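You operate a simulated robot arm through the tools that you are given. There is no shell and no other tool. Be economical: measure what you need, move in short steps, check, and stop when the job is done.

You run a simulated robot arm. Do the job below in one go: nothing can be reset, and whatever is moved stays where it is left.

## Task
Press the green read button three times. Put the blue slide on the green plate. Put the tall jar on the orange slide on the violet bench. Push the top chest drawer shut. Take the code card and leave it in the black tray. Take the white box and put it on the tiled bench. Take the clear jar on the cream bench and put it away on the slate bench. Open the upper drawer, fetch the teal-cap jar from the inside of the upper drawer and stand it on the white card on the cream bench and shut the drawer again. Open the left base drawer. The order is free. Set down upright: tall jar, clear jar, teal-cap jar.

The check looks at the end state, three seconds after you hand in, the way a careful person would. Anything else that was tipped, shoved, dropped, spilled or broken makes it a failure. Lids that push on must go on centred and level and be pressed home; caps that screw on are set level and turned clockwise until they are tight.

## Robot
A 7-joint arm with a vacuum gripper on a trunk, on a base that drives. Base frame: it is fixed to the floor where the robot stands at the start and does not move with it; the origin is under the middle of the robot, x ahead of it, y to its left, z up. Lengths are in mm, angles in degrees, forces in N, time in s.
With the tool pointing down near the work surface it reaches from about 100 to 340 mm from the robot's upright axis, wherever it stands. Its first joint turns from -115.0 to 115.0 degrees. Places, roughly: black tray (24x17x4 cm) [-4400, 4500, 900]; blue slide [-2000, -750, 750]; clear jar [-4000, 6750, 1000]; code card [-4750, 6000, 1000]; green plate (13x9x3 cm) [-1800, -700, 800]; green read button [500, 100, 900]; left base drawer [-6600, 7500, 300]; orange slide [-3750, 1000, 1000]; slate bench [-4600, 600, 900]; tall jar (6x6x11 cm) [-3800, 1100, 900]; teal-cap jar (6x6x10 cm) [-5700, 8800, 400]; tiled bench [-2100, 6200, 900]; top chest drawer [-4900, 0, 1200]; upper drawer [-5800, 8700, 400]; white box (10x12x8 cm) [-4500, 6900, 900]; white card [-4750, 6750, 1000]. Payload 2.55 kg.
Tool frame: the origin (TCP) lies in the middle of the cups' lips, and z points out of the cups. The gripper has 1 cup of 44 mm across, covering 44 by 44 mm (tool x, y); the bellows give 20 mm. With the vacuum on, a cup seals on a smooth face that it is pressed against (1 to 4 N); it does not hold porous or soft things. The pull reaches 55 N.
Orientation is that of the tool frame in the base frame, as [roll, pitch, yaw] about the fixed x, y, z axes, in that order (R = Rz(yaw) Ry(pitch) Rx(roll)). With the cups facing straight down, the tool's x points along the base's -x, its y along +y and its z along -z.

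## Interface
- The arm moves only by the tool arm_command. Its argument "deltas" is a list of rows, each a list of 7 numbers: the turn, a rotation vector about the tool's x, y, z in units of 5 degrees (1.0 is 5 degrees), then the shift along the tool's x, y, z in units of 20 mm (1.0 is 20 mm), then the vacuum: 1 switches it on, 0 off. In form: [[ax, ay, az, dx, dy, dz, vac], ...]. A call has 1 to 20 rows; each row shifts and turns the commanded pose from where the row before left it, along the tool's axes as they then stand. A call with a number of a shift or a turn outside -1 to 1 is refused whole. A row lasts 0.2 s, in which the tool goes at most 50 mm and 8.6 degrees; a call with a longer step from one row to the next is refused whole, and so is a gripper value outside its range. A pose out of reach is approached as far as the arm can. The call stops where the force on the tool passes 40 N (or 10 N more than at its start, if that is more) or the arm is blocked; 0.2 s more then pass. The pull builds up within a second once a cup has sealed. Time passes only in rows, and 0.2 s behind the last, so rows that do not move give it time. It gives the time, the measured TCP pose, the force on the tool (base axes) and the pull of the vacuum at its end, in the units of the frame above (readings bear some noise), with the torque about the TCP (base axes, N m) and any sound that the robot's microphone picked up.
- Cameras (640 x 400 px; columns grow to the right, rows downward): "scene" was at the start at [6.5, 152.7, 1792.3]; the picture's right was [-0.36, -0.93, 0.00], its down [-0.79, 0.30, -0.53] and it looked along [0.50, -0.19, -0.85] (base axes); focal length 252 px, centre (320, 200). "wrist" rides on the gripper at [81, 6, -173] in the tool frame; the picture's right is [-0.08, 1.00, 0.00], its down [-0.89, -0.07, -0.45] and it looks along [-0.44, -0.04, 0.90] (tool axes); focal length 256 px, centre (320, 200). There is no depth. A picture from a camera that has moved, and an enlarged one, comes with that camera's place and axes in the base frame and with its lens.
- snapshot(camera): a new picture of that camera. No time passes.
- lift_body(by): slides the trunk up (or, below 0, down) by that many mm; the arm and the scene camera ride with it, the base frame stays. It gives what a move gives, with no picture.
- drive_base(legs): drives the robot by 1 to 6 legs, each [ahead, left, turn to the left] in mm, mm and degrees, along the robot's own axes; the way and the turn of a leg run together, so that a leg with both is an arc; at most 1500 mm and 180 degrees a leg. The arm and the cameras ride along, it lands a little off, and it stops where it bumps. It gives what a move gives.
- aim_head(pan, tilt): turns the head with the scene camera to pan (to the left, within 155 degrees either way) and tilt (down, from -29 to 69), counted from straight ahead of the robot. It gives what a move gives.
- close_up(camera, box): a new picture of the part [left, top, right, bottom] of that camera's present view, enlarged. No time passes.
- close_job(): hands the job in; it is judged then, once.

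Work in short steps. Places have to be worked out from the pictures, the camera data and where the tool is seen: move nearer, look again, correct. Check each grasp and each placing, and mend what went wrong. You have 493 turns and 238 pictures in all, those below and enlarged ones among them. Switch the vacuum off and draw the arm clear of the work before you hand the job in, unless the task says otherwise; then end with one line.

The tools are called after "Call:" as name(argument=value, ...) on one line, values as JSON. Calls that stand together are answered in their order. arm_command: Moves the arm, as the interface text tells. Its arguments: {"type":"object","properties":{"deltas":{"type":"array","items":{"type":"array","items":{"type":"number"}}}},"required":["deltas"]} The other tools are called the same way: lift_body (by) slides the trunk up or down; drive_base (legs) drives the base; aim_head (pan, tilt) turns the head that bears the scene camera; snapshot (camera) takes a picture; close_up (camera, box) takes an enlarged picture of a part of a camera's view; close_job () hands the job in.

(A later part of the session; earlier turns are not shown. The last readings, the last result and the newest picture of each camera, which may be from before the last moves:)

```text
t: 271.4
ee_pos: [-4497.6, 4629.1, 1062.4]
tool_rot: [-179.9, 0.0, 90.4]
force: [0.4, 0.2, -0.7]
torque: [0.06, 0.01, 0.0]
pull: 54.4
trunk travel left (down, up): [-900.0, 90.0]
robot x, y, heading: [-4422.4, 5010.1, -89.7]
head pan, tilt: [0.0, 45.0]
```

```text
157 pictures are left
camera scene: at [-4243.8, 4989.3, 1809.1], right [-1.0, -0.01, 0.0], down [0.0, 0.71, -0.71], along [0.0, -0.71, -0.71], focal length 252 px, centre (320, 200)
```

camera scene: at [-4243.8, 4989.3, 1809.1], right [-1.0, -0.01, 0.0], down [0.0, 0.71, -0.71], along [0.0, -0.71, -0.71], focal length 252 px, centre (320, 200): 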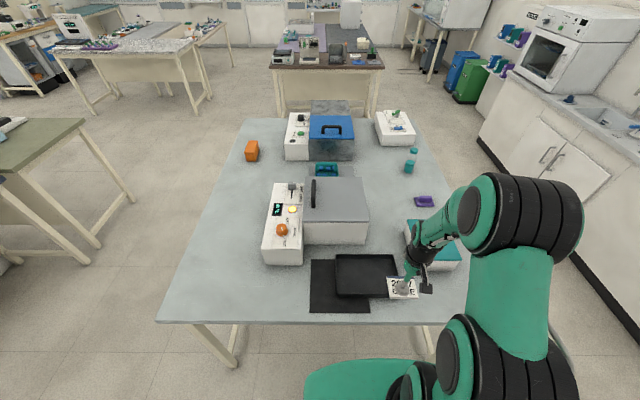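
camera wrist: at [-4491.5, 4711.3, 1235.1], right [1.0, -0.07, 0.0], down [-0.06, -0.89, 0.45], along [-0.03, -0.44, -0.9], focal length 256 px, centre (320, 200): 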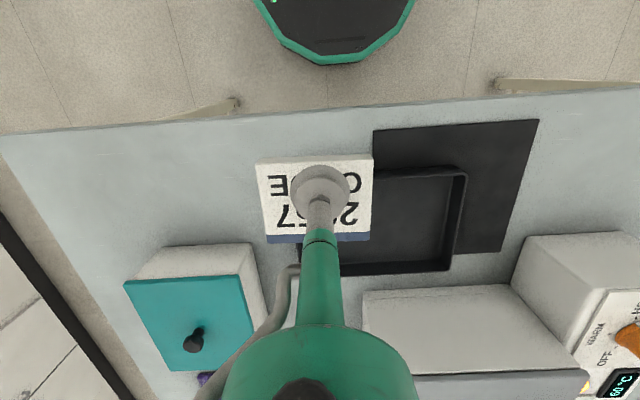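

Tray centre ≈ (-4422,4492). Move the card over it and look.

Call:
arm_command(deltas=[[0, 0, 0, -1, 0.6, 0, 1], [0, 0, 0, -1, 0.6, 0, 1], [0, 0, 0, -1, 0.6, 0, 1], [0, 0, 0, -1, 0.6, 0, 1], [0, 0, 0, -1, 0.6, 0, 1], [0, 0, 0, -1, 0.5, 0, 1], [0, 0, 0, -0.85, 0.3, 0, 1], [0, 0, 0, 0, 0, 1, 1], [0, 0, 0, 0, 0, 1, 1]])

Call:
snapshot(camera="wrist")

Call:
close_up(camera="scene", box=[290, 220, 450, 320])

```text
t: 273.4
ee_pos: [-4422.6, 4494.2, 1021.0]
tool_rot: [-180.0, -0.1, 90.4]
force: [-0.9, 0.3, -0.1]
torque: [0.02, 0.0, 0.03]
pull: 55.1
trunk travel left (down, up): [-900.0, 90.0]
robot x, y, heading: [-4425.0, 5008.3, -89.5]
head pan, tilt: [0.0, 45.0]
```

```text
156 pictures are left
camera wrist: at [-4415.4, 4575.0, 1194.4], right [1.0, -0.07, 0.0], down [-0.06, -0.89, 0.44], along [-0.03, -0.44, -0.9], focal length 256 px, centre (320, 200)
```

wrist: 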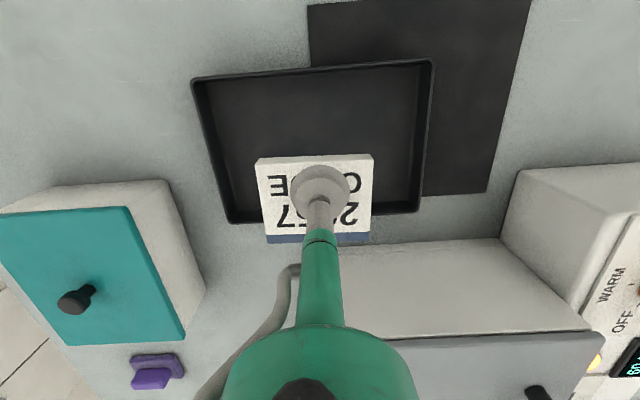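

```text
4.00 times, centred on (370, 270) of scene
camera zoom: at [-4243.8, 4988.7, 1809.1], right [-1.0, -0.01, 0.0], down [0.0, 0.71, -0.71], along [0.0, -0.71, -0.71], focal length 1008 px, centre (120, -80)
```

zoom: 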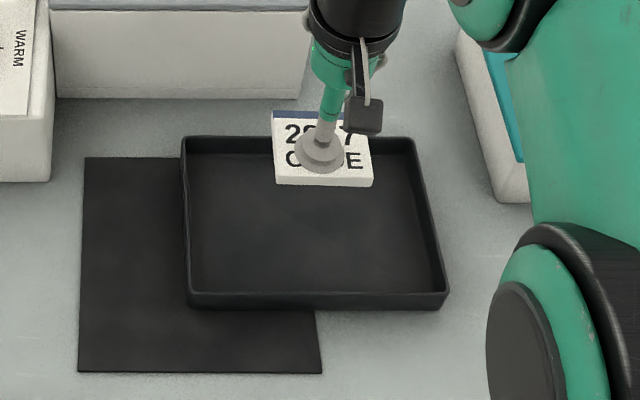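

Well placed over the tray. Lower.

Call:
arm_command(deltas=[[0, 0, 0, 0.25, 0, 1, 1], [0, 0, 0, 0, 0, 1, 1], [0, 0, 0, 0, 0, 1, 1], [0, 0, 0, 0, 0, 1, 1], [0, 0, 0, 0, 0, 0.5, 1]])

Call:
arm_command(deltas=[[0, 0, 0, 0, 0, 0.25, 1], [0, 0, 0, 0, 0, 0.2, 1], [0, 0, 0, 0, 0, 0, 1]])

Call:
arm_command(deltas=[[0, 0, 0, 0, 0, 0.2, 1], [0, 0, 0, 0, 0, 0, 1]])

Call:
arm_command(deltas=[[0, 0, 0, 0, 0, 0.2, 1], [0, 0, 0, 0, 0, 0, 1]])

```text
t: 274.6
ee_pos: [-4421.6, 4500.1, 930.1]
tool_rot: [-180.0, 0.0, 90.4]
force: [-0.2, 0.0, 0.0]
torque: [0.01, -0.01, 0.03]
pull: 54.9
trunk travel left (down, up): [-900.0, 90.0]
robot x, y, heading: [-4420.3, 5008.7, -89.5]
head pan, tilt: [0.0, 45.0]
```

```text
t: 275.4
ee_pos: [-4421.3, 4501.1, 922.8]
tool_rot: [180.0, 0.0, 90.4]
force: [0.5, 0.0, -0.6]
torque: [0.01, 0.0, 0.0]
pull: 55.1
trunk travel left (down, up): [-900.0, 90.0]
robot x, y, heading: [-4424.5, 5008.8, -89.6]
head pan, tilt: [0.0, 45.0]
```

```text
t: 276.0
ee_pos: [-4421.0, 4498.9, 919.4]
tool_rot: [179.9, 0.0, 90.4]
force: [0.8, -0.5, -1.4]
torque: [0.05, 0.0, 0.01]
pull: 54.6
trunk travel left (down, up): [-900.0, 90.0]
robot x, y, heading: [-4422.1, 5010.3, -89.6]
head pan, tilt: [0.0, 45.0]
```

```text
t: 276.6
ee_pos: [-4421.0, 4499.3, 914.6]
tool_rot: [-179.9, 0.0, 90.3]
force: [0.8, -0.4, -1.4]
torque: [0.01, 0.0, -0.01]
pull: 55.0
trunk travel left (down, up): [-900.0, 90.0]
robot x, y, heading: [-4422.4, 5007.3, -89.7]
head pan, tilt: [0.0, 45.0]
```

Call:
arm_command(deltas=[[0, 0, 0, 0, 0, 0.2, 1], [0, 0, 0, 0, 0, 0, 1]])

Call:
arm_command(deltas=[[0, 0, 0, 0, 0, 0.2, 1], [0, 0, 0, 0, 0, 0, 1]])

Call:
arm_command(deltas=[[0, 0, 0, 0, 0, 0.2, 1], [0, 0, 0, 0, 0, 0, 1]])

Call:
arm_command(deltas=[[0, 0, 0, 0, 0, 0.15, 1], [0, 0, 0, 0, 0, 0, 1]])

```text
t: 277.2
ee_pos: [-4420.9, 4498.4, 910.4]
tool_rot: [-180.0, 0.0, 90.5]
force: [-0.1, -0.3, -0.6]
torque: [0.02, -0.01, 0.01]
pull: 55.2
trunk travel left (down, up): [-900.0, 90.0]
robot x, y, heading: [-4422.0, 5010.2, -89.6]
head pan, tilt: [0.0, 45.0]
```

```text
t: 277.8
ee_pos: [-4420.4, 4499.5, 905.7]
tool_rot: [-179.9, 0.0, 90.4]
force: [-0.9, 0.6, -0.1]
torque: [0.01, 0.0, 0.03]
pull: 54.5
trunk travel left (down, up): [-900.0, 90.0]
robot x, y, heading: [-4424.9, 5008.1, -89.7]
head pan, tilt: [0.0, 45.0]
```

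```text
t: 278.4
ee_pos: [-4421.1, 4498.3, 903.4]
tool_rot: [-180.0, 0.2, 90.5]
force: [2.9, 2.0, 14.7]
torque: [0.06, -0.02, 0.03]
pull: 54.9
trunk travel left (down, up): [-900.0, 90.0]
robot x, y, heading: [-4419.6, 5008.9, -89.8]
head pan, tilt: [0.0, 45.0]
```

```text
t: 279.0
ee_pos: [-4421.0, 4499.1, 901.9]
tool_rot: [-179.9, 0.3, 90.4]
force: [2.3, 1.0, 24.6]
torque: [0.08, -0.07, 0.02]
pull: 55.0
trunk travel left (down, up): [-900.0, 90.0]
robot x, y, heading: [-4425.0, 5010.3, -89.5]
head pan, tilt: [0.0, 45.0]
```

Contact with the tray floor. Release and lift.

Call:
arm_command(deltas=[[0, 0, 0, 0, 0, -0.15, 1], [0, 0, 0, 0, 0, 0, 0], [0, 0, 0, 0, 0, 0, 0], [0, 0, 0, 0, 0, -0.4, 0], [0, 0, 0, 0, 0, -0.8, 0], [0, 0, 0, 0, 0, -1, 0], [0, 0, 0, 0, 0, -1, 0], [0, 0, 0, 0, 0, -1, 0], [0, 0, 0, 0, 0, -1, 0], [0, 0, 0, 0, 0, -1, 0], [0, 0, 0, 0, 0, -1, 0], [0, 0, 0, 1, 0, -1, 0], [0, 0, 0, 1, 0, 0, 0], [0, 0, 0, 1, 0, 0, 0], [0, 0, 0, 1, 0, 0, 0], [0, 0, 0, 1, 0, 0, 0], [0, 0, 0, 1, 0, 0, 0]])

Call:
close_up(camera="scene", box=[290, 220, 450, 320])

```text
t: 282.6
ee_pos: [-4422.2, 4618.8, 1067.5]
tool_rot: [180.0, 0.0, 90.4]
force: [0.1, -1.0, -0.7]
torque: [-0.05, 0.0, 0.02]
pull: 0.0
trunk travel left (down, up): [-900.0, 90.0]
robot x, y, heading: [-4421.8, 5012.4, -89.9]
head pan, tilt: [0.0, 45.0]
```

```text
4.00 times, centred on (370, 270) of scene
camera zoom: at [-4243.8, 4990.8, 1809.1], right [-1.0, -0.01, 0.0], down [0.0, 0.71, -0.71], along [0.0, -0.71, -0.71], focal length 1008 px, centre (120, -80)
```

zoom: 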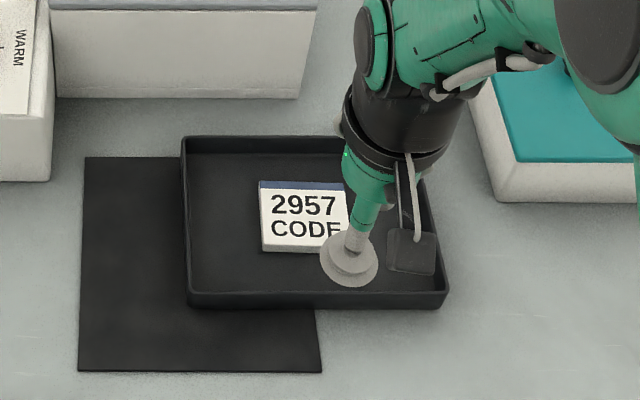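

Card is in the tray. Next the cream bench: drive to its west side and look.

Call:
drive_base(legs=[[-290, 0, 0], [0, -1130, 0], [0, 0, 90], [0, 1400, 0]])

Call:
aim_head(pan=0, tilt=32)

Call:
snapshot(camera="scene")

Call:
aim_head(pan=80, tilt=35)

Call:
snapshot(camera="scene")

```text
t: 300.6
ee_pos: [-5289.4, 6708.9, 1067.7]
tool_rot: [179.9, 0.0, -175.4]
force: [0.0, -0.5, -0.1]
torque: [0.0, 0.0, -0.01]
pull: 0.1
trunk travel left (down, up): [-900.0, 90.0]
robot x, y, heading: [-5678.5, 6678.5, 4.6]
head pan, tilt: [0.0, 45.0]
```

```text
t: 301.3
ee_pos: [-5288.9, 6709.0, 1067.7]
tool_rot: [180.0, -0.1, -175.3]
force: [-0.9, 0.0, 0.2]
torque: [0.01, 0.03, 0.01]
pull: 0.1
trunk travel left (down, up): [-900.0, 90.0]
robot x, y, heading: [-5678.2, 6677.8, 4.8]
head pan, tilt: [0.0, 32.0]
```

```text
153 pictures are left
camera scene: at [-5660.4, 6858.5, 1828.5], right [0.08, -1.0, 0.0], down [-0.53, -0.04, -0.85], along [0.84, 0.07, -0.53], focal length 252 px, centre (320, 200)
```

scene: 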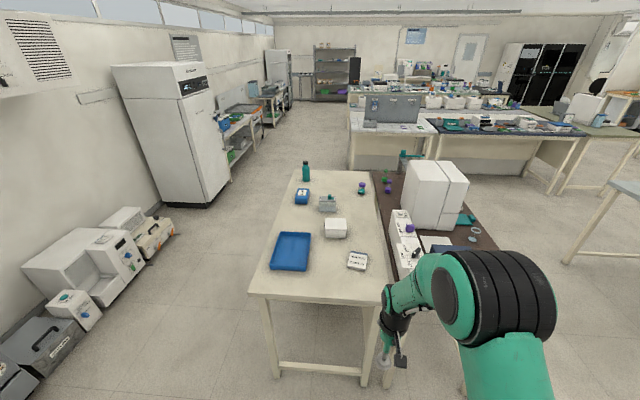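

```text
t: 302.9
ee_pos: [-5289.0, 6707.6, 1067.9]
tool_rot: [180.0, -0.1, -175.4]
force: [-0.1, 0.4, 0.6]
torque: [0.01, -0.01, -0.01]
pull: 0.0
trunk travel left (down, up): [-900.0, 90.0]
robot x, y, heading: [-5674.6, 6676.0, 4.5]
head pan, tilt: [80.0, 35.0]
```

```text
152 pictures are left
camera scene: at [-5741.3, 6939.1, 1823.9], right [1.0, -0.1, 0.0], down [-0.05, -0.57, -0.82], along [0.08, 0.82, -0.57], focal length 252 px, centre (320, 200)
```

scene: 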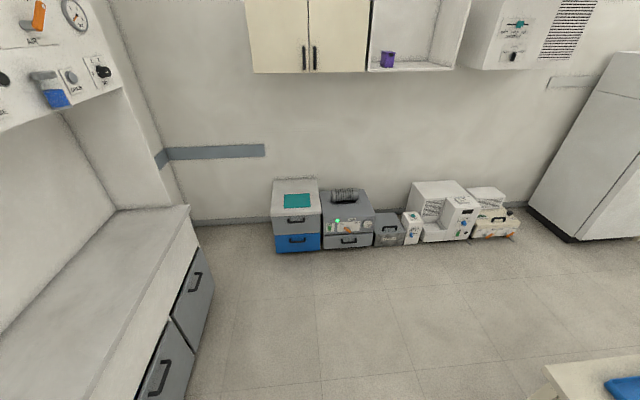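

I see the cream bench: white card at (-4737,6742), white box near (-4528,6867), a jar-like thing near (-4050,6700). I test the maximum reach of the arm in free air here.

Call:
arm_command(deltas=[[0, 0, 0, 0, 0, 1, 0], [0, 0, 0, 0, 0, 1, 0], [0, 0, 0, 0, 0, 1, 0], [0, 0, 0, -1, 0, 0, 0], [0, 0, 0, -1, 0, 0, 0], [0, 0, 0, -1, 0, 0, 0], [0, 0, 0, -1, 0, 0, 0], [0, 0, 0, -1, 0, 0, 0], [0, 0, 0, -1, 0, 0, 0], [0, 0, 0, -1, 0, 0, 0], [0, 0, 0, -1, 0, 0, 0], [0, 0, 0, -1, 0, 0, 0], [0, 0, 0, -1, 0, 0, 0], [0, 0, 0, -1, 0, 0, 0]])

Call:
aim_head(pan=-10, tilt=32)

Call:
close_up(camera="scene", box=[200, 140, 360, 240])

```text
t: 305.9
ee_pos: [-5070.8, 6727.6, 1006.0]
tool_rot: [-180.0, -0.1, -175.3]
force: [-1.5, 0.2, -0.8]
torque: [0.02, 0.05, 0.02]
pull: 0.1
trunk travel left (down, up): [-900.0, 90.0]
robot x, y, heading: [-5679.6, 6676.8, 4.5]
head pan, tilt: [80.0, 35.0]
```

```text
t: 307.5
ee_pos: [-5071.3, 6728.1, 1006.8]
tool_rot: [180.0, -0.1, -175.3]
force: [0.1, 0.4, 0.2]
torque: [0.01, -0.03, 0.04]
pull: 0.1
trunk travel left (down, up): [-900.0, 90.0]
robot x, y, heading: [-5677.9, 6672.7, 4.8]
head pan, tilt: [-10.0, 32.0]
```

```text
4.00 times, centred on (280, 190) of scene
camera zoom: at [-5660.4, 6843.1, 1828.5], right [-0.09, -1.0, 0.0], down [-0.53, 0.05, -0.85], along [0.84, -0.08, -0.53], focal length 1008 px, centre (480, 240)
```

zoom: 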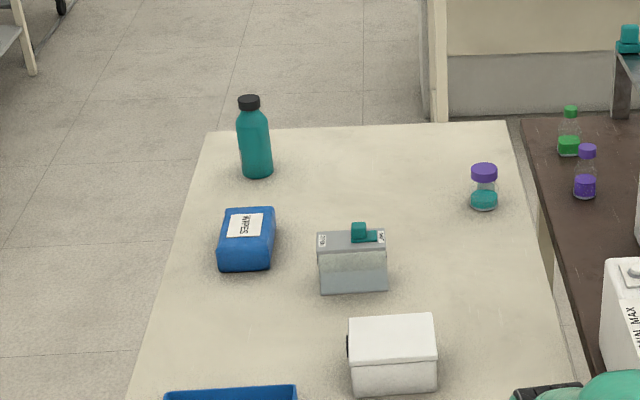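

Reach extends to ~610 mm. The clear jar (purple cap) is at about (-4020,6690). I'll do the drawers first: the gray/blue cabinet at (-5790,8696) on the north wall. Retract, turn north, and approach.

Call:
arm_command(deltas=[[0, 0, 0, 1, 0, 0, 0], [0, 0, 0, 1, 0, 0, 0], [0, 0, 0, 1, 0, 0, 0], [0, 0, 0, 1, 0, 0, 0], [0, 0, 0, 1, 0, 0, 0], [0, 0, 0, 1, 0, 0, 0], [0, 0, 0, 1, 0, 0, 0], [0, 0, 0, 1, 0, 0, 0], [0, 0, 0, 1, 0, 0, 0], [0, 0, 0, 1, 0, 0, 0], [0, 0, 0, 1, 0, 0, 0]])

Call:
drive_base(legs=[[0, 0, 85.5], [1150, 0, 0], [0, 100, 0]])

Call:
aim_head(pan=0, tilt=55)

Call:
snapshot(camera="scene")

```text
t: 309.9
ee_pos: [-5290.9, 6707.9, 1008.6]
tool_rot: [-179.9, 0.0, -175.4]
force: [-0.4, -0.6, 0.4]
torque: [0.0, -0.05, -0.01]
pull: 0.1
trunk travel left (down, up): [-900.0, 90.0]
robot x, y, heading: [-5679.1, 6682.6, 4.8]
head pan, tilt: [-10.0, 32.0]
```

```text
t: 320.1
ee_pos: [-5740.0, 8213.8, 1007.9]
tool_rot: [-179.9, 0.0, -91.2]
force: [-0.4, 0.0, -0.4]
torque: [0.01, -0.02, 0.0]
pull: 0.2
trunk travel left (down, up): [-900.0, 90.0]
robot x, y, heading: [-5749.1, 7826.7, 88.5]
head pan, tilt: [-10.0, 32.0]
```

```text
t: 320.9
ee_pos: [-5738.7, 8214.3, 1008.5]
tool_rot: [180.0, 0.0, -91.2]
force: [-0.3, 0.3, -0.2]
torque: [0.02, 0.0, 0.0]
pull: 0.0
trunk travel left (down, up): [-900.0, 90.0]
robot x, y, heading: [-5748.6, 7825.9, 88.8]
head pan, tilt: [0.0, 55.0]
```

```text
150 pictures are left
camera scene: at [-5924.1, 7842.4, 1795.8], right [1.0, -0.02, 0.0], down [-0.02, -0.82, -0.57], along [0.01, 0.57, -0.82], focal length 252 px, centre (320, 200)
```

scene: 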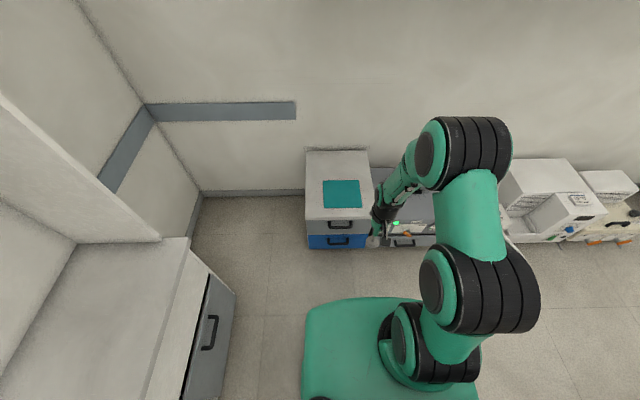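

Cabinet: front at y≈8643, x -5995…-5585, top z≈437; the upper gray drawer front spans z≈231–430 with the handle near its top. I drive a bit closer, lower the trunk 640 mm and look with the wrist camera.

Call:
drive_base(legs=[[170, 40, 1.3]])

Call:
lift_body(by=-600)

Call:
arm_command(deltas=[[0, -1, 0, 0, 0, 0, 0], [0, -1, 0, 0, 0, 0, 0], [0, -1, 0, 0, 0, 0, 0], [0, -1, 0, 0, 0, 0, 0], [0, -1, 0, 0, 0, 0, 0], [0, -1, 0, 0, 0, 0, 0], [0, -1, 0, 0, 0, 0, 0], [0, -1, 0, 0, 0, 0, 0], [0, -1, 0, 0, 0, 0, 0], [0, -1, 0, 0, 0, 0, 0]])

Call:
snapshot(camera="wrist")

Call:
snapshot(camera="scene")

```text
t: 322.4
ee_pos: [-5786.7, 8382.7, 1007.8]
tool_rot: [-179.9, 0.0, -89.9]
force: [0.9, 0.5, 0.1]
torque: [-0.01, 0.03, -0.02]
pull: 0.1
trunk travel left (down, up): [-900.0, 90.0]
robot x, y, heading: [-5787.0, 7994.0, 90.1]
head pan, tilt: [0.0, 55.0]
```

```text
refused: -600 is not a number from -400 to 400
```

```text
t: 324.8
ee_pos: [-5785.6, 8406.1, 1022.6]
tool_rot: [-179.8, 53.0, -89.7]
force: [0.2, 0.0, 0.7]
torque: [-0.01, 0.02, -0.03]
pull: 0.0
trunk travel left (down, up): [-900.0, 90.0]
robot x, y, heading: [-5787.5, 7991.0, 90.0]
head pan, tilt: [0.0, 55.0]
stopped in row 10: the arm was blocked; the commanded pose is now the measured one
```

```text
149 pictures are left
camera wrist: at [-5791.1, 8221.0, 1062.0], right [-1.0, 0.05, 0.06], down [0.07, 0.18, 0.98], along [0.03, 0.98, -0.18], focal length 256 px, centre (320, 200)
```

wrist: 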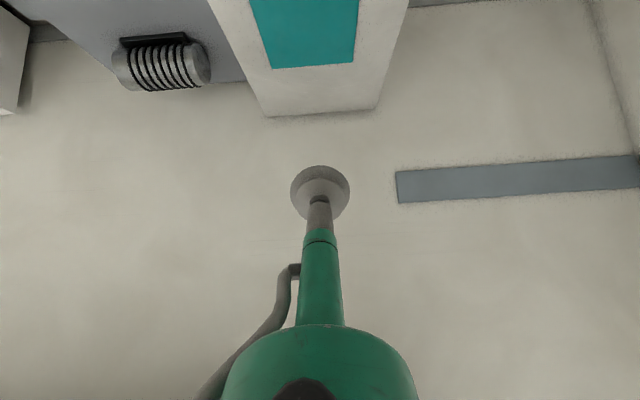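

```text
148 pictures are left
camera scene: at [-5962.5, 8005.5, 1795.6], right [1.0, 0.0, 0.0], down [0.0, -0.82, -0.57], along [0.0, 0.57, -0.82], focal length 252 px, centre (320, 200)
```

scene: 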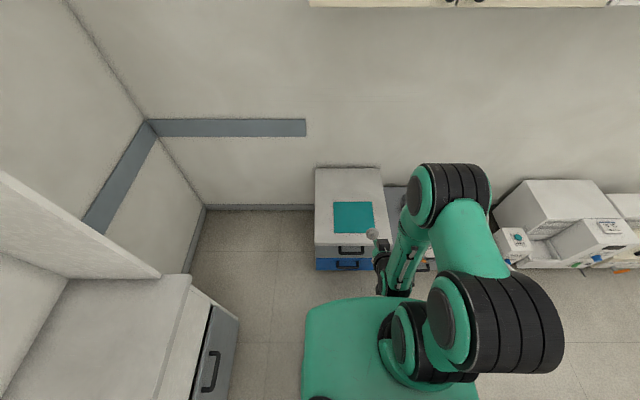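

Lower the trunk in two steps with the tool in front of the cabinet, then look.

Call:
lift_body(by=-400)

Call:
lift_body(by=-260)

Call:
snapshot(camera="wrist")

Call:
snapshot(camera="scene")

```text
t: 328.6
ee_pos: [-5785.3, 8405.3, 622.3]
tool_rot: [-179.9, 53.1, -89.7]
force: [-0.1, 0.0, -0.1]
torque: [0.02, 0.0, 0.01]
pull: 0.1
trunk travel left (down, up): [-500.0, 490.0]
robot x, y, heading: [-5787.5, 7992.9, 90.0]
head pan, tilt: [0.0, 55.0]
```

```text
t: 331.3
ee_pos: [-5785.0, 8405.9, 361.9]
tool_rot: [-179.7, 53.0, -89.8]
force: [-0.1, -0.6, 0.5]
torque: [0.01, -0.01, 0.01]
pull: 0.0
trunk travel left (down, up): [-240.0, 750.0]
robot x, y, heading: [-5790.5, 7993.8, 90.0]
head pan, tilt: [0.0, 55.0]
```

```text
147 pictures are left
camera wrist: at [-5791.0, 8220.9, 401.9], right [-1.0, 0.05, 0.06], down [0.07, 0.18, 0.98], along [0.03, 0.98, -0.18], focal length 256 px, centre (320, 200)
```

wrist: 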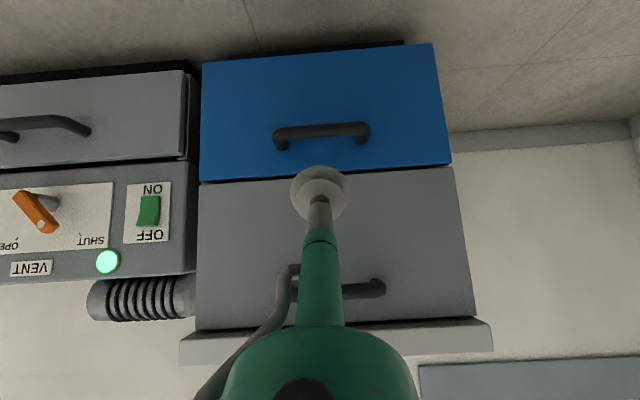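

```text
146 pictures are left
camera scene: at [-5962.4, 8006.0, 1135.7], right [1.0, 0.0, 0.0], down [0.0, -0.82, -0.57], along [0.0, 0.57, -0.82], focal length 252 px, centre (320, 200)
```

scene: 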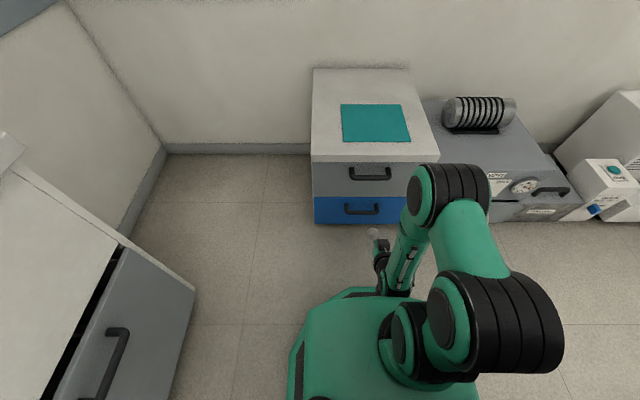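

The gray upper drawer fills the view, with free surface below its handle. Extend the arm ~120 mm towards it, then level the tool further.

Call:
arm_command(deltas=[[0, 0, 0, -0.6, 0, 0.8, 0], [0, 0, 0, -0.6, 0, 0.8, 0], [0, 0, 0, -0.6, 0, 0.8, 0], [0, 0, 0, -0.6, 0, 0.8, 0], [0, 0, 0, -0.6, 0, 0.8, 0], [0, 0, 0, -0.6, 0, 0.8, 0]])

Call:
arm_command(deltas=[[0, -1, 0, 0, 0, 0, 0], [0, -1, 0, 0, 0, 0, 0], [0, -1, 0, 0, 0, 0, 0], [0, -1, 0, 0, 0, 0, 0]])

Call:
snapshot(camera="wrist")

```text
t: 332.7
ee_pos: [-5786.7, 8522.0, 359.8]
tool_rot: [-179.8, 52.8, -89.9]
force: [-0.4, 0.5, 0.7]
torque: [-0.01, 0.02, 0.0]
pull: 0.0
trunk travel left (down, up): [-240.0, 750.0]
robot x, y, heading: [-5785.9, 7992.8, 89.8]
head pan, tilt: [0.0, 55.0]
```

```text
t: 333.7
ee_pos: [-5785.8, 8525.6, 360.3]
tool_rot: [-179.6, 73.0, -89.6]
force: [0.5, -0.4, 0.1]
torque: [-0.01, -0.03, 0.01]
pull: 0.1
trunk travel left (down, up): [-240.0, 750.0]
robot x, y, heading: [-5792.0, 7994.2, 90.1]
head pan, tilt: [0.0, 55.0]
```

```text
145 pictures are left
camera wrist: at [-5791.2, 8337.6, 334.4], right [-1.0, 0.02, 0.07], down [0.07, -0.17, 0.98], along [0.03, 0.99, 0.16], focal length 256 px, centre (320, 200)
```

wrist: 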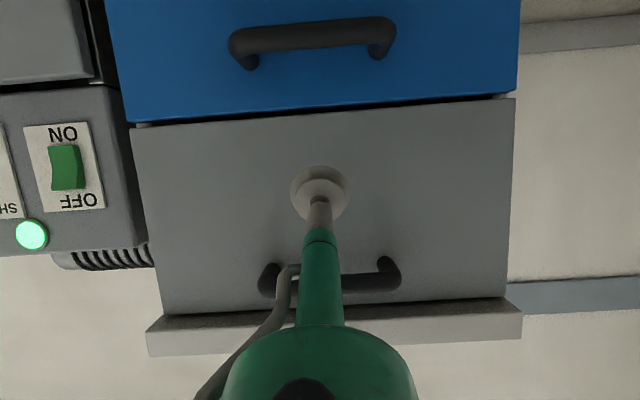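

Level the tool a bit more, then approach the drawer front.

Call:
arm_command(deltas=[[0, -1, 0, 0, 0, 0, 0], [0, -1, 0, 0, 0, 0, 0], [0, -0.7, 0, 0, 0, 0, 0]])

```text
t: 334.5
ee_pos: [-5785.6, 8524.6, 360.7]
tool_rot: [-178.1, 86.6, -87.9]
force: [-0.3, -0.5, 0.0]
torque: [-0.02, -0.02, -0.02]
pull: 0.0
trunk travel left (down, up): [-240.0, 750.0]
robot x, y, heading: [-5786.0, 7991.1, 90.1]
head pan, tilt: [0.0, 55.0]
```

Nearly horizontal. Advance slowly with vacuum on until it seals.

Call:
arm_command(deltas=[[0, 0, 0, 0, 0, 1, 0], [0, 0, 0, 0, 0, 1, 0], [0, 0, 0, 0, 0, 0.8, 1]])

Call:
arm_command(deltas=[[0, 0, 0, 0, 0, 0.5, 1], [0, 0, 0, 0, 0, 0.4, 1], [0, 0, 0, 0, 0, 0, 1]])

Call:
snapshot(camera="wrist")

```text
t: 335.3
ee_pos: [-5783.5, 8581.5, 358.4]
tool_rot: [-178.4, 86.4, -88.4]
force: [-0.5, -0.7, -0.9]
torque: [0.04, -0.02, -0.01]
pull: 0.0
trunk travel left (down, up): [-240.0, 750.0]
robot x, y, heading: [-5786.3, 7997.1, 90.0]
head pan, tilt: [0.0, 55.0]
```

```text
t: 336.1
ee_pos: [-5785.3, 8600.0, 357.6]
tool_rot: [-178.3, 86.5, -88.1]
force: [0.2, 0.8, 0.2]
torque: [0.01, -0.03, -0.02]
pull: 0.0
trunk travel left (down, up): [-240.0, 750.0]
robot x, y, heading: [-5789.3, 7991.4, 90.1]
head pan, tilt: [0.0, 55.0]
```

```text
144 pictures are left
camera wrist: at [-5790.5, 8423.1, 287.6], right [-1.0, 0.0, 0.08], down [0.07, -0.39, 0.92], along [0.03, 0.92, 0.39], focal length 256 px, centre (320, 200)
```

wrist: 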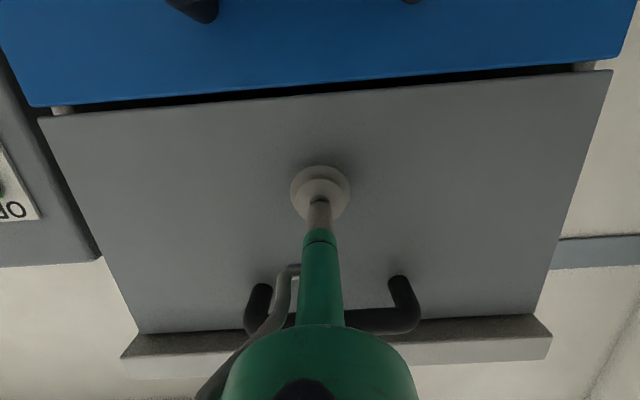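

Call:
arm_command(deltas=[[0, 0, 0, 0, 0, 0.4, 1], [0, 0, 0, 0, 0, 0, 1]])

Call:
arm_command(deltas=[[0, 0, 0, 0, 0, 0.4, 1], [0, 0, 0, 0, 0, 0, 1]])

Call:
arm_command(deltas=[[0, 0, 0, 0, 0, 0.4, 1], [0, 0, 0, 0, 0, 0, 1]])

Call:
arm_command(deltas=[[0, 0, 0, 0, 0, 0.3, 1], [0, 0, 0, 0, 0, 0, 1]])

```text
t: 336.7
ee_pos: [-5786.0, 8607.4, 356.8]
tool_rot: [-178.3, 86.3, -88.3]
force: [-0.5, -0.1, -0.1]
torque: [0.02, 0.01, 0.01]
pull: 0.1
trunk travel left (down, up): [-240.0, 750.0]
robot x, y, heading: [-5784.4, 7993.1, 90.0]
head pan, tilt: [0.0, 55.0]
```

```text
t: 337.3
ee_pos: [-5785.8, 8615.0, 357.9]
tool_rot: [-178.2, 86.5, -88.2]
force: [1.2, -1.0, 0.4]
torque: [0.02, -0.04, -0.05]
pull: 54.6
trunk travel left (down, up): [-240.0, 750.0]
robot x, y, heading: [-5788.5, 7998.8, 90.2]
head pan, tilt: [0.0, 55.0]
```

```text
t: 337.7
ee_pos: [-5785.7, 8616.9, 358.2]
tool_rot: [-178.2, 86.7, -88.0]
force: [-1.6, -11.2, 11.6]
torque: [-0.16, -0.01, -0.1]
pull: 54.9
trunk travel left (down, up): [-240.0, 750.0]
robot x, y, heading: [-5788.5, 7991.6, 90.2]
head pan, tilt: [0.0, 55.0]
stopped in row 2: the force on the tool passed its limit at 42 N (the readings are from after the stop); the commanded pose is now the measured one
```

```text
t: 338.1
ee_pos: [-5784.5, 8618.1, 356.2]
tool_rot: [-178.1, 86.8, -88.0]
force: [-0.5, -11.9, 13.4]
torque: [-0.3, -0.03, -0.11]
pull: 55.0
trunk travel left (down, up): [-240.0, 750.0]
robot x, y, heading: [-5787.0, 7990.5, 90.2]
head pan, tilt: [0.0, 55.0]
stopped in row 1: the force on the tool passed its limit at 45 N (the readings are from after the stop); the commanded pose is now the measured one
```

Sealed on the front at y≈8615. Pull gently with the arm first.

Call:
arm_command(deltas=[[0, 0, 0, 0, 0, -0.3, 1], [0, 0, 0, 0, 0, -0.4, 1], [0, 0, 0, 0, 0, -0.4, 1], [0, 0, 0, 0, 0, -0.4, 1], [0, 0, 0, 0, 0, -0.4, 1]])

Call:
snapshot(camera="scene")

```text
t: 339.3
ee_pos: [-5784.8, 8579.2, 357.1]
tool_rot: [-178.5, 86.5, -88.2]
force: [6.1, -0.8, 8.9]
torque: [0.0, -0.05, 0.09]
pull: 55.2
trunk travel left (down, up): [-240.0, 750.0]
robot x, y, heading: [-5788.4, 7992.0, 89.9]
head pan, tilt: [0.0, 55.0]
```

```text
143 pictures are left
camera scene: at [-5962.1, 8003.8, 1135.7], right [1.0, 0.0, 0.0], down [0.0, -0.82, -0.57], along [0.0, 0.57, -0.82], focal length 252 px, centre (320, 200)
```

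scene: 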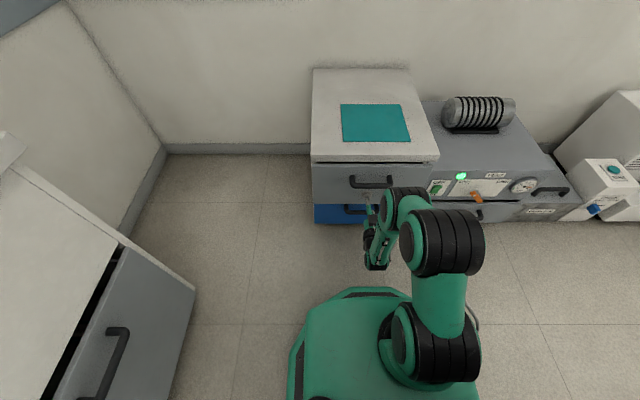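

The drawer is opening. Drive the base back 220 mm, holding on.

Call:
drive_base(legs=[[-110, 0, 0]])

Call:
drive_base(legs=[[-110, 0, 0]])

Call:
snapshot(camera="scene")

```text
t: 340.5
ee_pos: [-5784.9, 8473.5, 357.0]
tool_rot: [-178.5, 86.5, -88.5]
force: [5.7, 0.4, 8.3]
torque: [-0.02, 0.0, 0.07]
pull: 55.3
trunk travel left (down, up): [-240.0, 750.0]
robot x, y, heading: [-5787.7, 7881.0, 90.0]
head pan, tilt: [0.0, 55.0]
```

```text
t: 341.7
ee_pos: [-5785.9, 8363.7, 356.5]
tool_rot: [-178.0, 86.5, -88.1]
force: [-11.0, 1.0, 2.8]
torque: [-0.01, 0.11, 0.0]
pull: 54.9
trunk travel left (down, up): [-240.0, 750.0]
robot x, y, heading: [-5790.1, 7775.9, 89.6]
head pan, tilt: [0.0, 55.0]
```

```text
142 pictures are left
camera scene: at [-5963.2, 7789.1, 1135.6], right [1.0, 0.0, 0.0], down [0.0, -0.82, -0.57], along [0.0, 0.57, -0.82], focal length 252 px, centre (320, 200)
```

scene: 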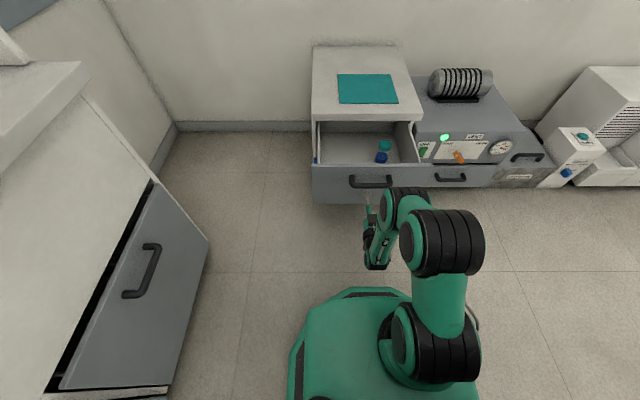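

Open 250 mm; the teal-cap jar stands at about (-5683,8602), still under the cabinet's edge. Pull further.

Call:
drive_base(legs=[[-80, 0, 0]])

Call:
snapshot(camera="scene")

```text
t: 342.7
ee_pos: [-5785.6, 8283.9, 358.0]
tool_rot: [-178.5, 86.8, -88.6]
force: [-1.9, 7.4, 4.2]
torque: [-0.05, 0.01, 0.03]
pull: 55.7
trunk travel left (down, up): [-240.0, 750.0]
robot x, y, heading: [-5789.9, 7695.2, 89.8]
head pan, tilt: [0.0, 55.0]
```

```text
141 pictures are left
camera scene: at [-5963.2, 7708.7, 1135.8], right [1.0, 0.0, 0.0], down [0.0, -0.82, -0.57], along [0.0, 0.57, -0.82], focal length 252 px, centre (320, 200)
```

scene: 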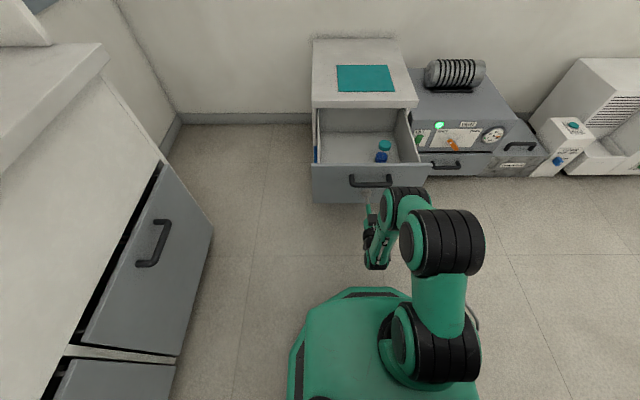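

Jar now ~80 mm clear of the cabinet edge. Release the front, back off, and prepare the tool pointing down above.

Call:
arm_command(deltas=[[0, 0, 0, 0, 0, 0.1, 0], [0, 0, 0, 0, 0, 0, 0], [0, 0, 0, 0, 0, 0, 0], [0, 0, 0, 0, 0, -0.5, 0], [0, 0, 0, 0, 0, -1, 0]])

Call:
drive_base(legs=[[-120, 0, 0]])

Call:
lift_body(by=290)

Call:
arm_command(deltas=[[0, 1, 0, 0, 0, 0, 0], [0, 1, 0, 0, 0, 0, 0], [0, 1, 0, 0, 0, 0, 0], [0, 1, 0, 0, 0, 0, 0], [0, 1, 0, 0, 0, 0, 0], [0, 1, 0, 0, 0, 0, 0], [0, 1, 0, 0, 0, 0, 0], [0, 1, 0, 0, 0, 0, 0], [0, 1, 0, 0, 0, 0, 0], [0, 1, 0, 0, 0, 0, 0], [0, 1, 0, 0, 0, 0, 0], [0, 1, 0, 0, 0, 0, 0], [0, 1, 0, 0, 0, 0, 0], [0, 1, 0, 0, 0, 0, 0], [0, 1, 0, 0, 0, 0, 0], [0, 1, 0, 0, 0, 0, 0], [0, 1, 0, 0, 0, 0, 0], [0, 0.3, 0, 0, 0, 0, 0]])

```text
t: 343.9
ee_pos: [-5785.6, 8257.5, 360.6]
tool_rot: [-178.5, 86.8, -88.3]
force: [-0.8, 0.0, -0.5]
torque: [-0.01, -0.02, 0.02]
pull: 0.2
trunk travel left (down, up): [-240.0, 750.0]
robot x, y, heading: [-5788.2, 7695.0, 89.6]
head pan, tilt: [0.0, 55.0]
```

```text
t: 345.2
ee_pos: [-5787.6, 8139.1, 359.6]
tool_rot: [-178.6, 86.8, -88.4]
force: [-0.2, -0.8, 0.5]
torque: [-0.01, 0.0, 0.05]
pull: 0.0
trunk travel left (down, up): [-240.0, 750.0]
robot x, y, heading: [-5788.5, 7578.2, 89.9]
head pan, tilt: [0.0, 55.0]
```

```text
t: 348.1
ee_pos: [-5786.5, 8140.6, 649.2]
tool_rot: [-178.6, 86.8, -88.5]
force: [0.8, 0.0, -0.7]
torque: [0.01, 0.01, 0.0]
pull: 0.0
trunk travel left (down, up): [-530.0, 460.0]
robot x, y, heading: [-5789.3, 7578.3, 90.2]
head pan, tilt: [0.0, 55.0]
```

```text
t: 351.9
ee_pos: [-5788.0, 8140.2, 650.3]
tool_rot: [-179.9, 0.2, -89.9]
force: [0.4, -0.3, 1.6]
torque: [0.0, -0.03, 0.01]
pull: 0.1
trunk travel left (down, up): [-530.0, 460.0]
robot x, y, heading: [-5785.2, 7578.7, 90.0]
head pan, tilt: [0.0, 55.0]
```

Drive so the jar is within reach, with the tool high, and look with the wrist camera.

Call:
drive_base(legs=[[350, -66, 0]])

Call:
snapshot(camera="wrist")

Call:
snapshot(camera="scene")

```text
t: 354.2
ee_pos: [-5728.0, 8502.3, 648.7]
tool_rot: [-179.9, 0.3, -89.4]
force: [-0.5, 0.3, 0.2]
torque: [0.01, 0.01, -0.02]
pull: 0.1
trunk travel left (down, up): [-530.0, 460.0]
robot x, y, heading: [-5726.8, 7936.7, 90.5]
head pan, tilt: [0.0, 55.0]
```

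```text
140 pictures are left
camera wrist: at [-5733.4, 8421.0, 822.1], right [-1.0, 0.07, 0.0], down [0.06, 0.89, 0.45], along [0.03, 0.45, -0.89], focal length 256 px, centre (320, 200)
```

wrist: 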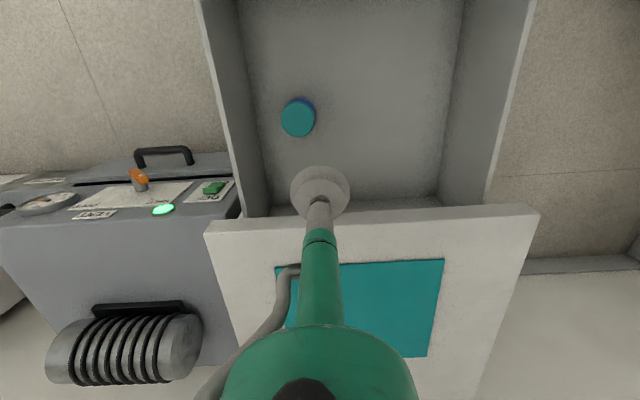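

```text
139 pictures are left
camera scene: at [-5898.8, 7951.0, 1425.6], right [1.0, 0.01, 0.0], down [0.01, -0.82, -0.57], along [0.0, 0.57, -0.82], focal length 252 px, centre (320, 200)
```

scene: 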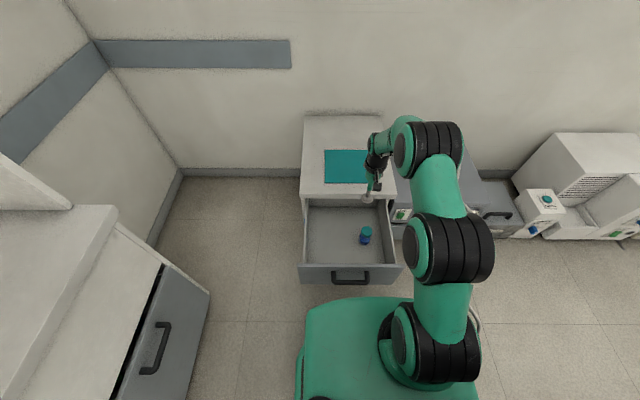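

Jar cap ≈ (-5696,8480), top z≈ 400–440. Move over it and lower to z≈530, then check.

Call:
arm_command(deltas=[[0, 0, 0, 0.6, -0.8, 0, 0], [0, 0, 0, 0.5, -0.8, 0, 0], [0, 0, 0, 0, 0, 1, 0], [0, 0, 0, 0, 0, 1, 0], [0, 0, 0, 0, 0, 1, 0], [0, 0, 0, 0, 0, 1, 0], [0, 0, 0, 0, 0, 1, 0], [0, 0, 0, 0, 0, 1, 0]])

Call:
snapshot(camera="wrist")

Call:
close_up(camera="scene", box=[290, 170, 450, 270])

```text
t: 356.0
ee_pos: [-5697.9, 8480.6, 529.6]
tool_rot: [-179.9, 0.3, -89.3]
force: [0.5, 0.1, -0.4]
torque: [0.04, 0.03, -0.02]
pull: 0.0
trunk travel left (down, up): [-530.0, 460.0]
robot x, y, heading: [-5722.5, 7941.5, 90.4]
head pan, tilt: [0.0, 55.0]
```

```text
138 pictures are left
camera wrist: at [-5702.8, 8399.9, 702.1], right [-1.0, 0.07, 0.0], down [0.06, 0.89, 0.45], along [0.03, 0.45, -0.89], focal length 256 px, centre (320, 200)
```

wrist: 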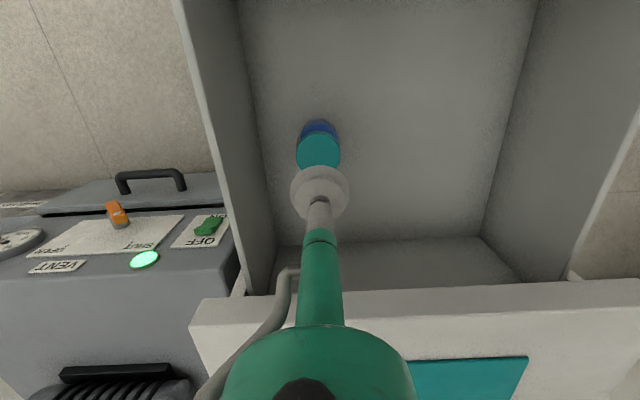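

```text
4.00 times, centred on (370, 220) of scene
camera zoom: at [-5898.9, 7950.7, 1425.7], right [1.0, 0.01, 0.0], down [0.01, -0.82, -0.57], along [0.0, 0.57, -0.82], focal length 1008 px, centre (120, 120)
```

zoom: 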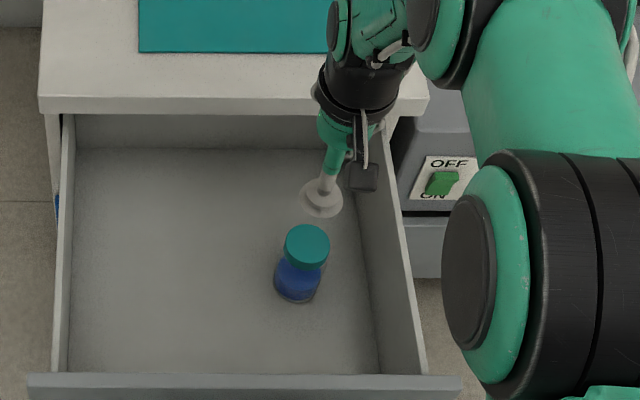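

Aligned (cap at ≈(-5698,8475,~435)). Descend with vacuum.

Call:
arm_command(deltas=[[0, 0, 0, 0.25, 0, 1, 0], [0, 0, 0, 0, 0, 1, 0], [0, 0, 0, 0, 0, 1, 0], [0, 0, 0, 0, 0, 0.5, 1], [0, 0, 0, 0, 0, 0.3, 1], [0, 0, 0, 0, 0, 0, 1]])

Call:
arm_command(deltas=[[0, 0, 0, 0, 0, 0.3, 1], [0, 0, 0, 0, 0, 0.2, 1], [0, 0, 0, 0, 0, 0, 1]])

Call:
close_up(camera="wrist", box=[220, 100, 420, 225])

```text
t: 357.4
ee_pos: [-5696.7, 8478.3, 454.0]
tool_rot: [-179.9, 0.2, -89.3]
force: [0.3, -0.2, 0.3]
torque: [0.02, -0.01, -0.01]
pull: 0.1
trunk travel left (down, up): [-530.0, 460.0]
robot x, y, heading: [-5725.0, 7939.3, 90.4]
head pan, tilt: [0.0, 55.0]
```

```text
t: 358.2
ee_pos: [-5697.1, 8476.0, 444.3]
tool_rot: [-179.9, 0.2, -89.4]
force: [0.2, 0.3, 0.1]
torque: [-0.02, 0.01, -0.03]
pull: 0.0
trunk travel left (down, up): [-530.0, 460.0]
robot x, y, heading: [-5721.6, 7938.5, 90.4]
head pan, tilt: [0.0, 55.0]
```

```text
3.20 times, centred on (320, 162) of wrist
camera zoom: at [-5702.4, 8396.7, 616.3], right [-1.0, 0.07, 0.0], down [0.06, 0.89, 0.45], along [0.03, 0.45, -0.89], focal length 819 px, centre (320, 320)
```

zoom: 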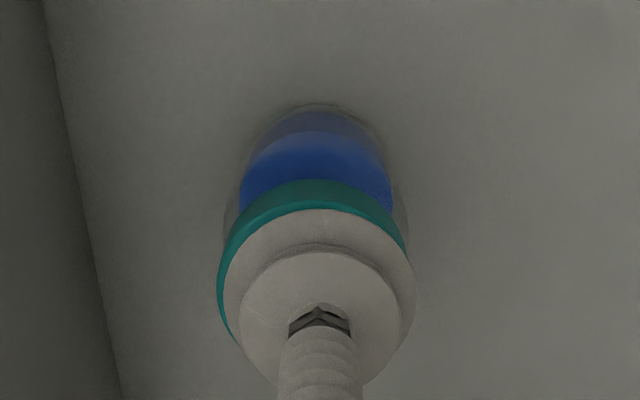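

Call:
arm_command(deltas=[[0, 0, 0, 0.1, -0.1, 0.2, 1], [0, 0, 0, 0, 0, 0, 1]])

Call:
arm_command(deltas=[[0, 0, 0, 0, 0, 0.2, 1], [0, 0, 0, 0, 0, 0, 1]])

Call:
arm_command(deltas=[[0, 0, 0, 0, 0, 0.15, 1], [0, 0, 0, 0, 0, 0, 1]])

```text
t: 358.8
ee_pos: [-5693.7, 8475.7, 439.3]
tool_rot: [-179.8, 0.4, -89.3]
force: [0.3, -0.1, 0.0]
torque: [0.04, 0.0, 0.0]
pull: 0.1
trunk travel left (down, up): [-530.0, 460.0]
robot x, y, heading: [-5722.8, 7939.7, 90.8]
head pan, tilt: [0.0, 55.0]
```

```text
t: 359.4
ee_pos: [-5693.8, 8473.7, 437.0]
tool_rot: [-179.9, 0.3, -89.3]
force: [-0.6, -0.2, -0.4]
torque: [-0.01, 0.01, -0.01]
pull: 0.0
trunk travel left (down, up): [-530.0, 460.0]
robot x, y, heading: [-5721.2, 7942.5, 90.2]
head pan, tilt: [0.0, 55.0]
```

```text
t: 360.0
ee_pos: [-5692.8, 8474.9, 433.2]
tool_rot: [-180.0, 0.3, -89.2]
force: [-0.5, 0.1, -1.1]
torque: [0.02, -0.01, 0.04]
pull: 0.0
trunk travel left (down, up): [-530.0, 460.0]
robot x, y, heading: [-5723.6, 7942.3, 90.5]
head pan, tilt: [0.0, 55.0]
```

Call:
arm_command(deltas=[[0, 0, 0, 0, 0, 0.2, 1], [0, 0, 0, 0, 0, 0, 1]])

Call:
arm_command(deltas=[[0, 0, 0, 0, 0, 0.2, 1], [0, 0, 0, 0, 0, 0, 1]])

Call:
arm_command(deltas=[[0, 0, 0, 0, 0, 0.15, 1], [0, 0, 0, 0, 0, 0, 1]])

```text
t: 360.6
ee_pos: [-5693.6, 8473.7, 430.0]
tool_rot: [-179.9, 0.3, -89.3]
force: [0.0, 0.2, -0.4]
torque: [-0.02, -0.03, 0.01]
pull: 0.1
trunk travel left (down, up): [-530.0, 460.0]
robot x, y, heading: [-5725.0, 7938.1, 90.5]
head pan, tilt: [0.0, 55.0]
```

```text
t: 361.2
ee_pos: [-5693.7, 8473.5, 425.1]
tool_rot: [180.0, 0.3, -89.3]
force: [0.4, -0.1, -0.1]
torque: [-0.02, -0.02, -0.02]
pull: 0.1
trunk travel left (down, up): [-530.0, 460.0]
robot x, y, heading: [-5723.5, 7939.6, 90.9]
head pan, tilt: [0.0, 55.0]
```

```text
t: 361.8
ee_pos: [-5692.6, 8473.3, 422.3]
tool_rot: [-179.9, 0.3, -89.3]
force: [0.3, -0.4, 1.8]
torque: [0.01, -0.02, 0.01]
pull: 0.1
trunk travel left (down, up): [-530.0, 460.0]
robot x, y, heading: [-5722.9, 7936.0, 90.5]
head pan, tilt: [0.0, 55.0]
```

Contact starts (1.8 N), no seal yet. One step more and wait.

Call:
arm_command(deltas=[[0, 0, 0, 0, 0, 0.1, 1], [0, 0, 0, 0, 0, 0, 1], [0, 0, 0, 0, 0, 0, 1]])

Call:
close_up(camera="wrist", box=[220, 100, 420, 225])

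```text
t: 362.6
ee_pos: [-5692.1, 8473.5, 420.3]
tool_rot: [-179.9, 0.3, -89.3]
force: [0.5, -1.6, 3.5]
torque: [0.02, -0.01, -0.02]
pull: 0.0
trunk travel left (down, up): [-530.0, 460.0]
robot x, y, heading: [-5722.6, 7936.5, 90.4]
head pan, tilt: [0.0, 55.0]
```

```text
3.20 times, centred on (320, 162) of wrist
camera zoom: at [-5698.2, 8393.1, 592.5], right [-1.0, 0.07, 0.0], down [0.06, 0.89, 0.45], along [0.03, 0.45, -0.89], focal length 819 px, centre (320, 320)
```

zoom: 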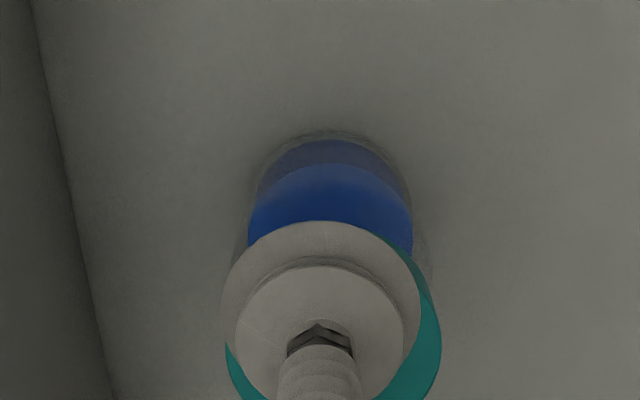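

The cup sits ~9 mm too near; lift, shift +y 9 mm and -x 3 mm, and press again.

Call:
arm_command(deltas=[[0, 0, 0, 0, 0, -1, 0], [0, 0, 0, -0.45, 0.15, 0, 0], [0, 0, 0, 0, 0, 0.6, 1], [0, 0, 0, 0, 0, 0.3, 1], [0, 0, 0, 0, 0, 0, 1]])

Call:
arm_command(deltas=[[0, 0, 0, 0, 0, 0.1, 1], [0, 0, 0, 0, 0, 0, 1]])

Call:
close_up(camera="wrist", box=[220, 100, 420, 225])

```text
t: 363.8
ee_pos: [-5695.3, 8486.4, 426.6]
tool_rot: [-180.0, 0.8, -89.3]
force: [-1.8, 1.9, 19.0]
torque: [-0.27, 0.21, -0.06]
pull: 54.8
trunk travel left (down, up): [-530.0, 460.0]
robot x, y, heading: [-5722.0, 7938.2, 90.5]
head pan, tilt: [0.0, 55.0]
```

```text
t: 364.4
ee_pos: [-5693.8, 8485.3, 424.2]
tool_rot: [-179.9, 0.7, -89.2]
force: [1.3, 0.2, 31.9]
torque: [-0.36, 0.03, -0.04]
pull: 54.3
trunk travel left (down, up): [-530.0, 460.0]
robot x, y, heading: [-5721.3, 7937.9, 90.4]
head pan, tilt: [0.0, 55.0]
```

```text
3.20 times, centred on (320, 162) of wrist
camera zoom: at [-5700.4, 8402.8, 595.4], right [-1.0, 0.07, 0.0], down [0.06, 0.89, 0.46], along [0.03, 0.46, -0.89], focal length 819 px, centre (320, 320)
```

zoom: 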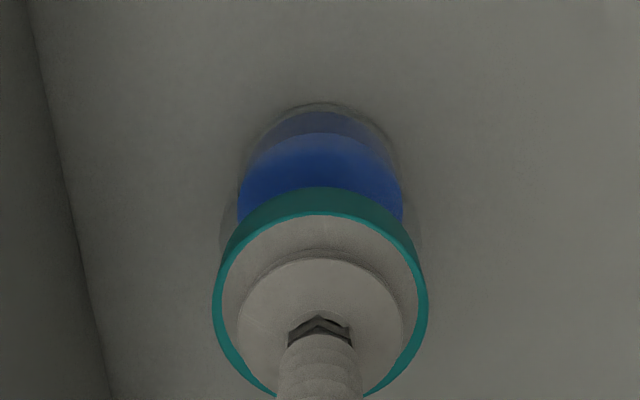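

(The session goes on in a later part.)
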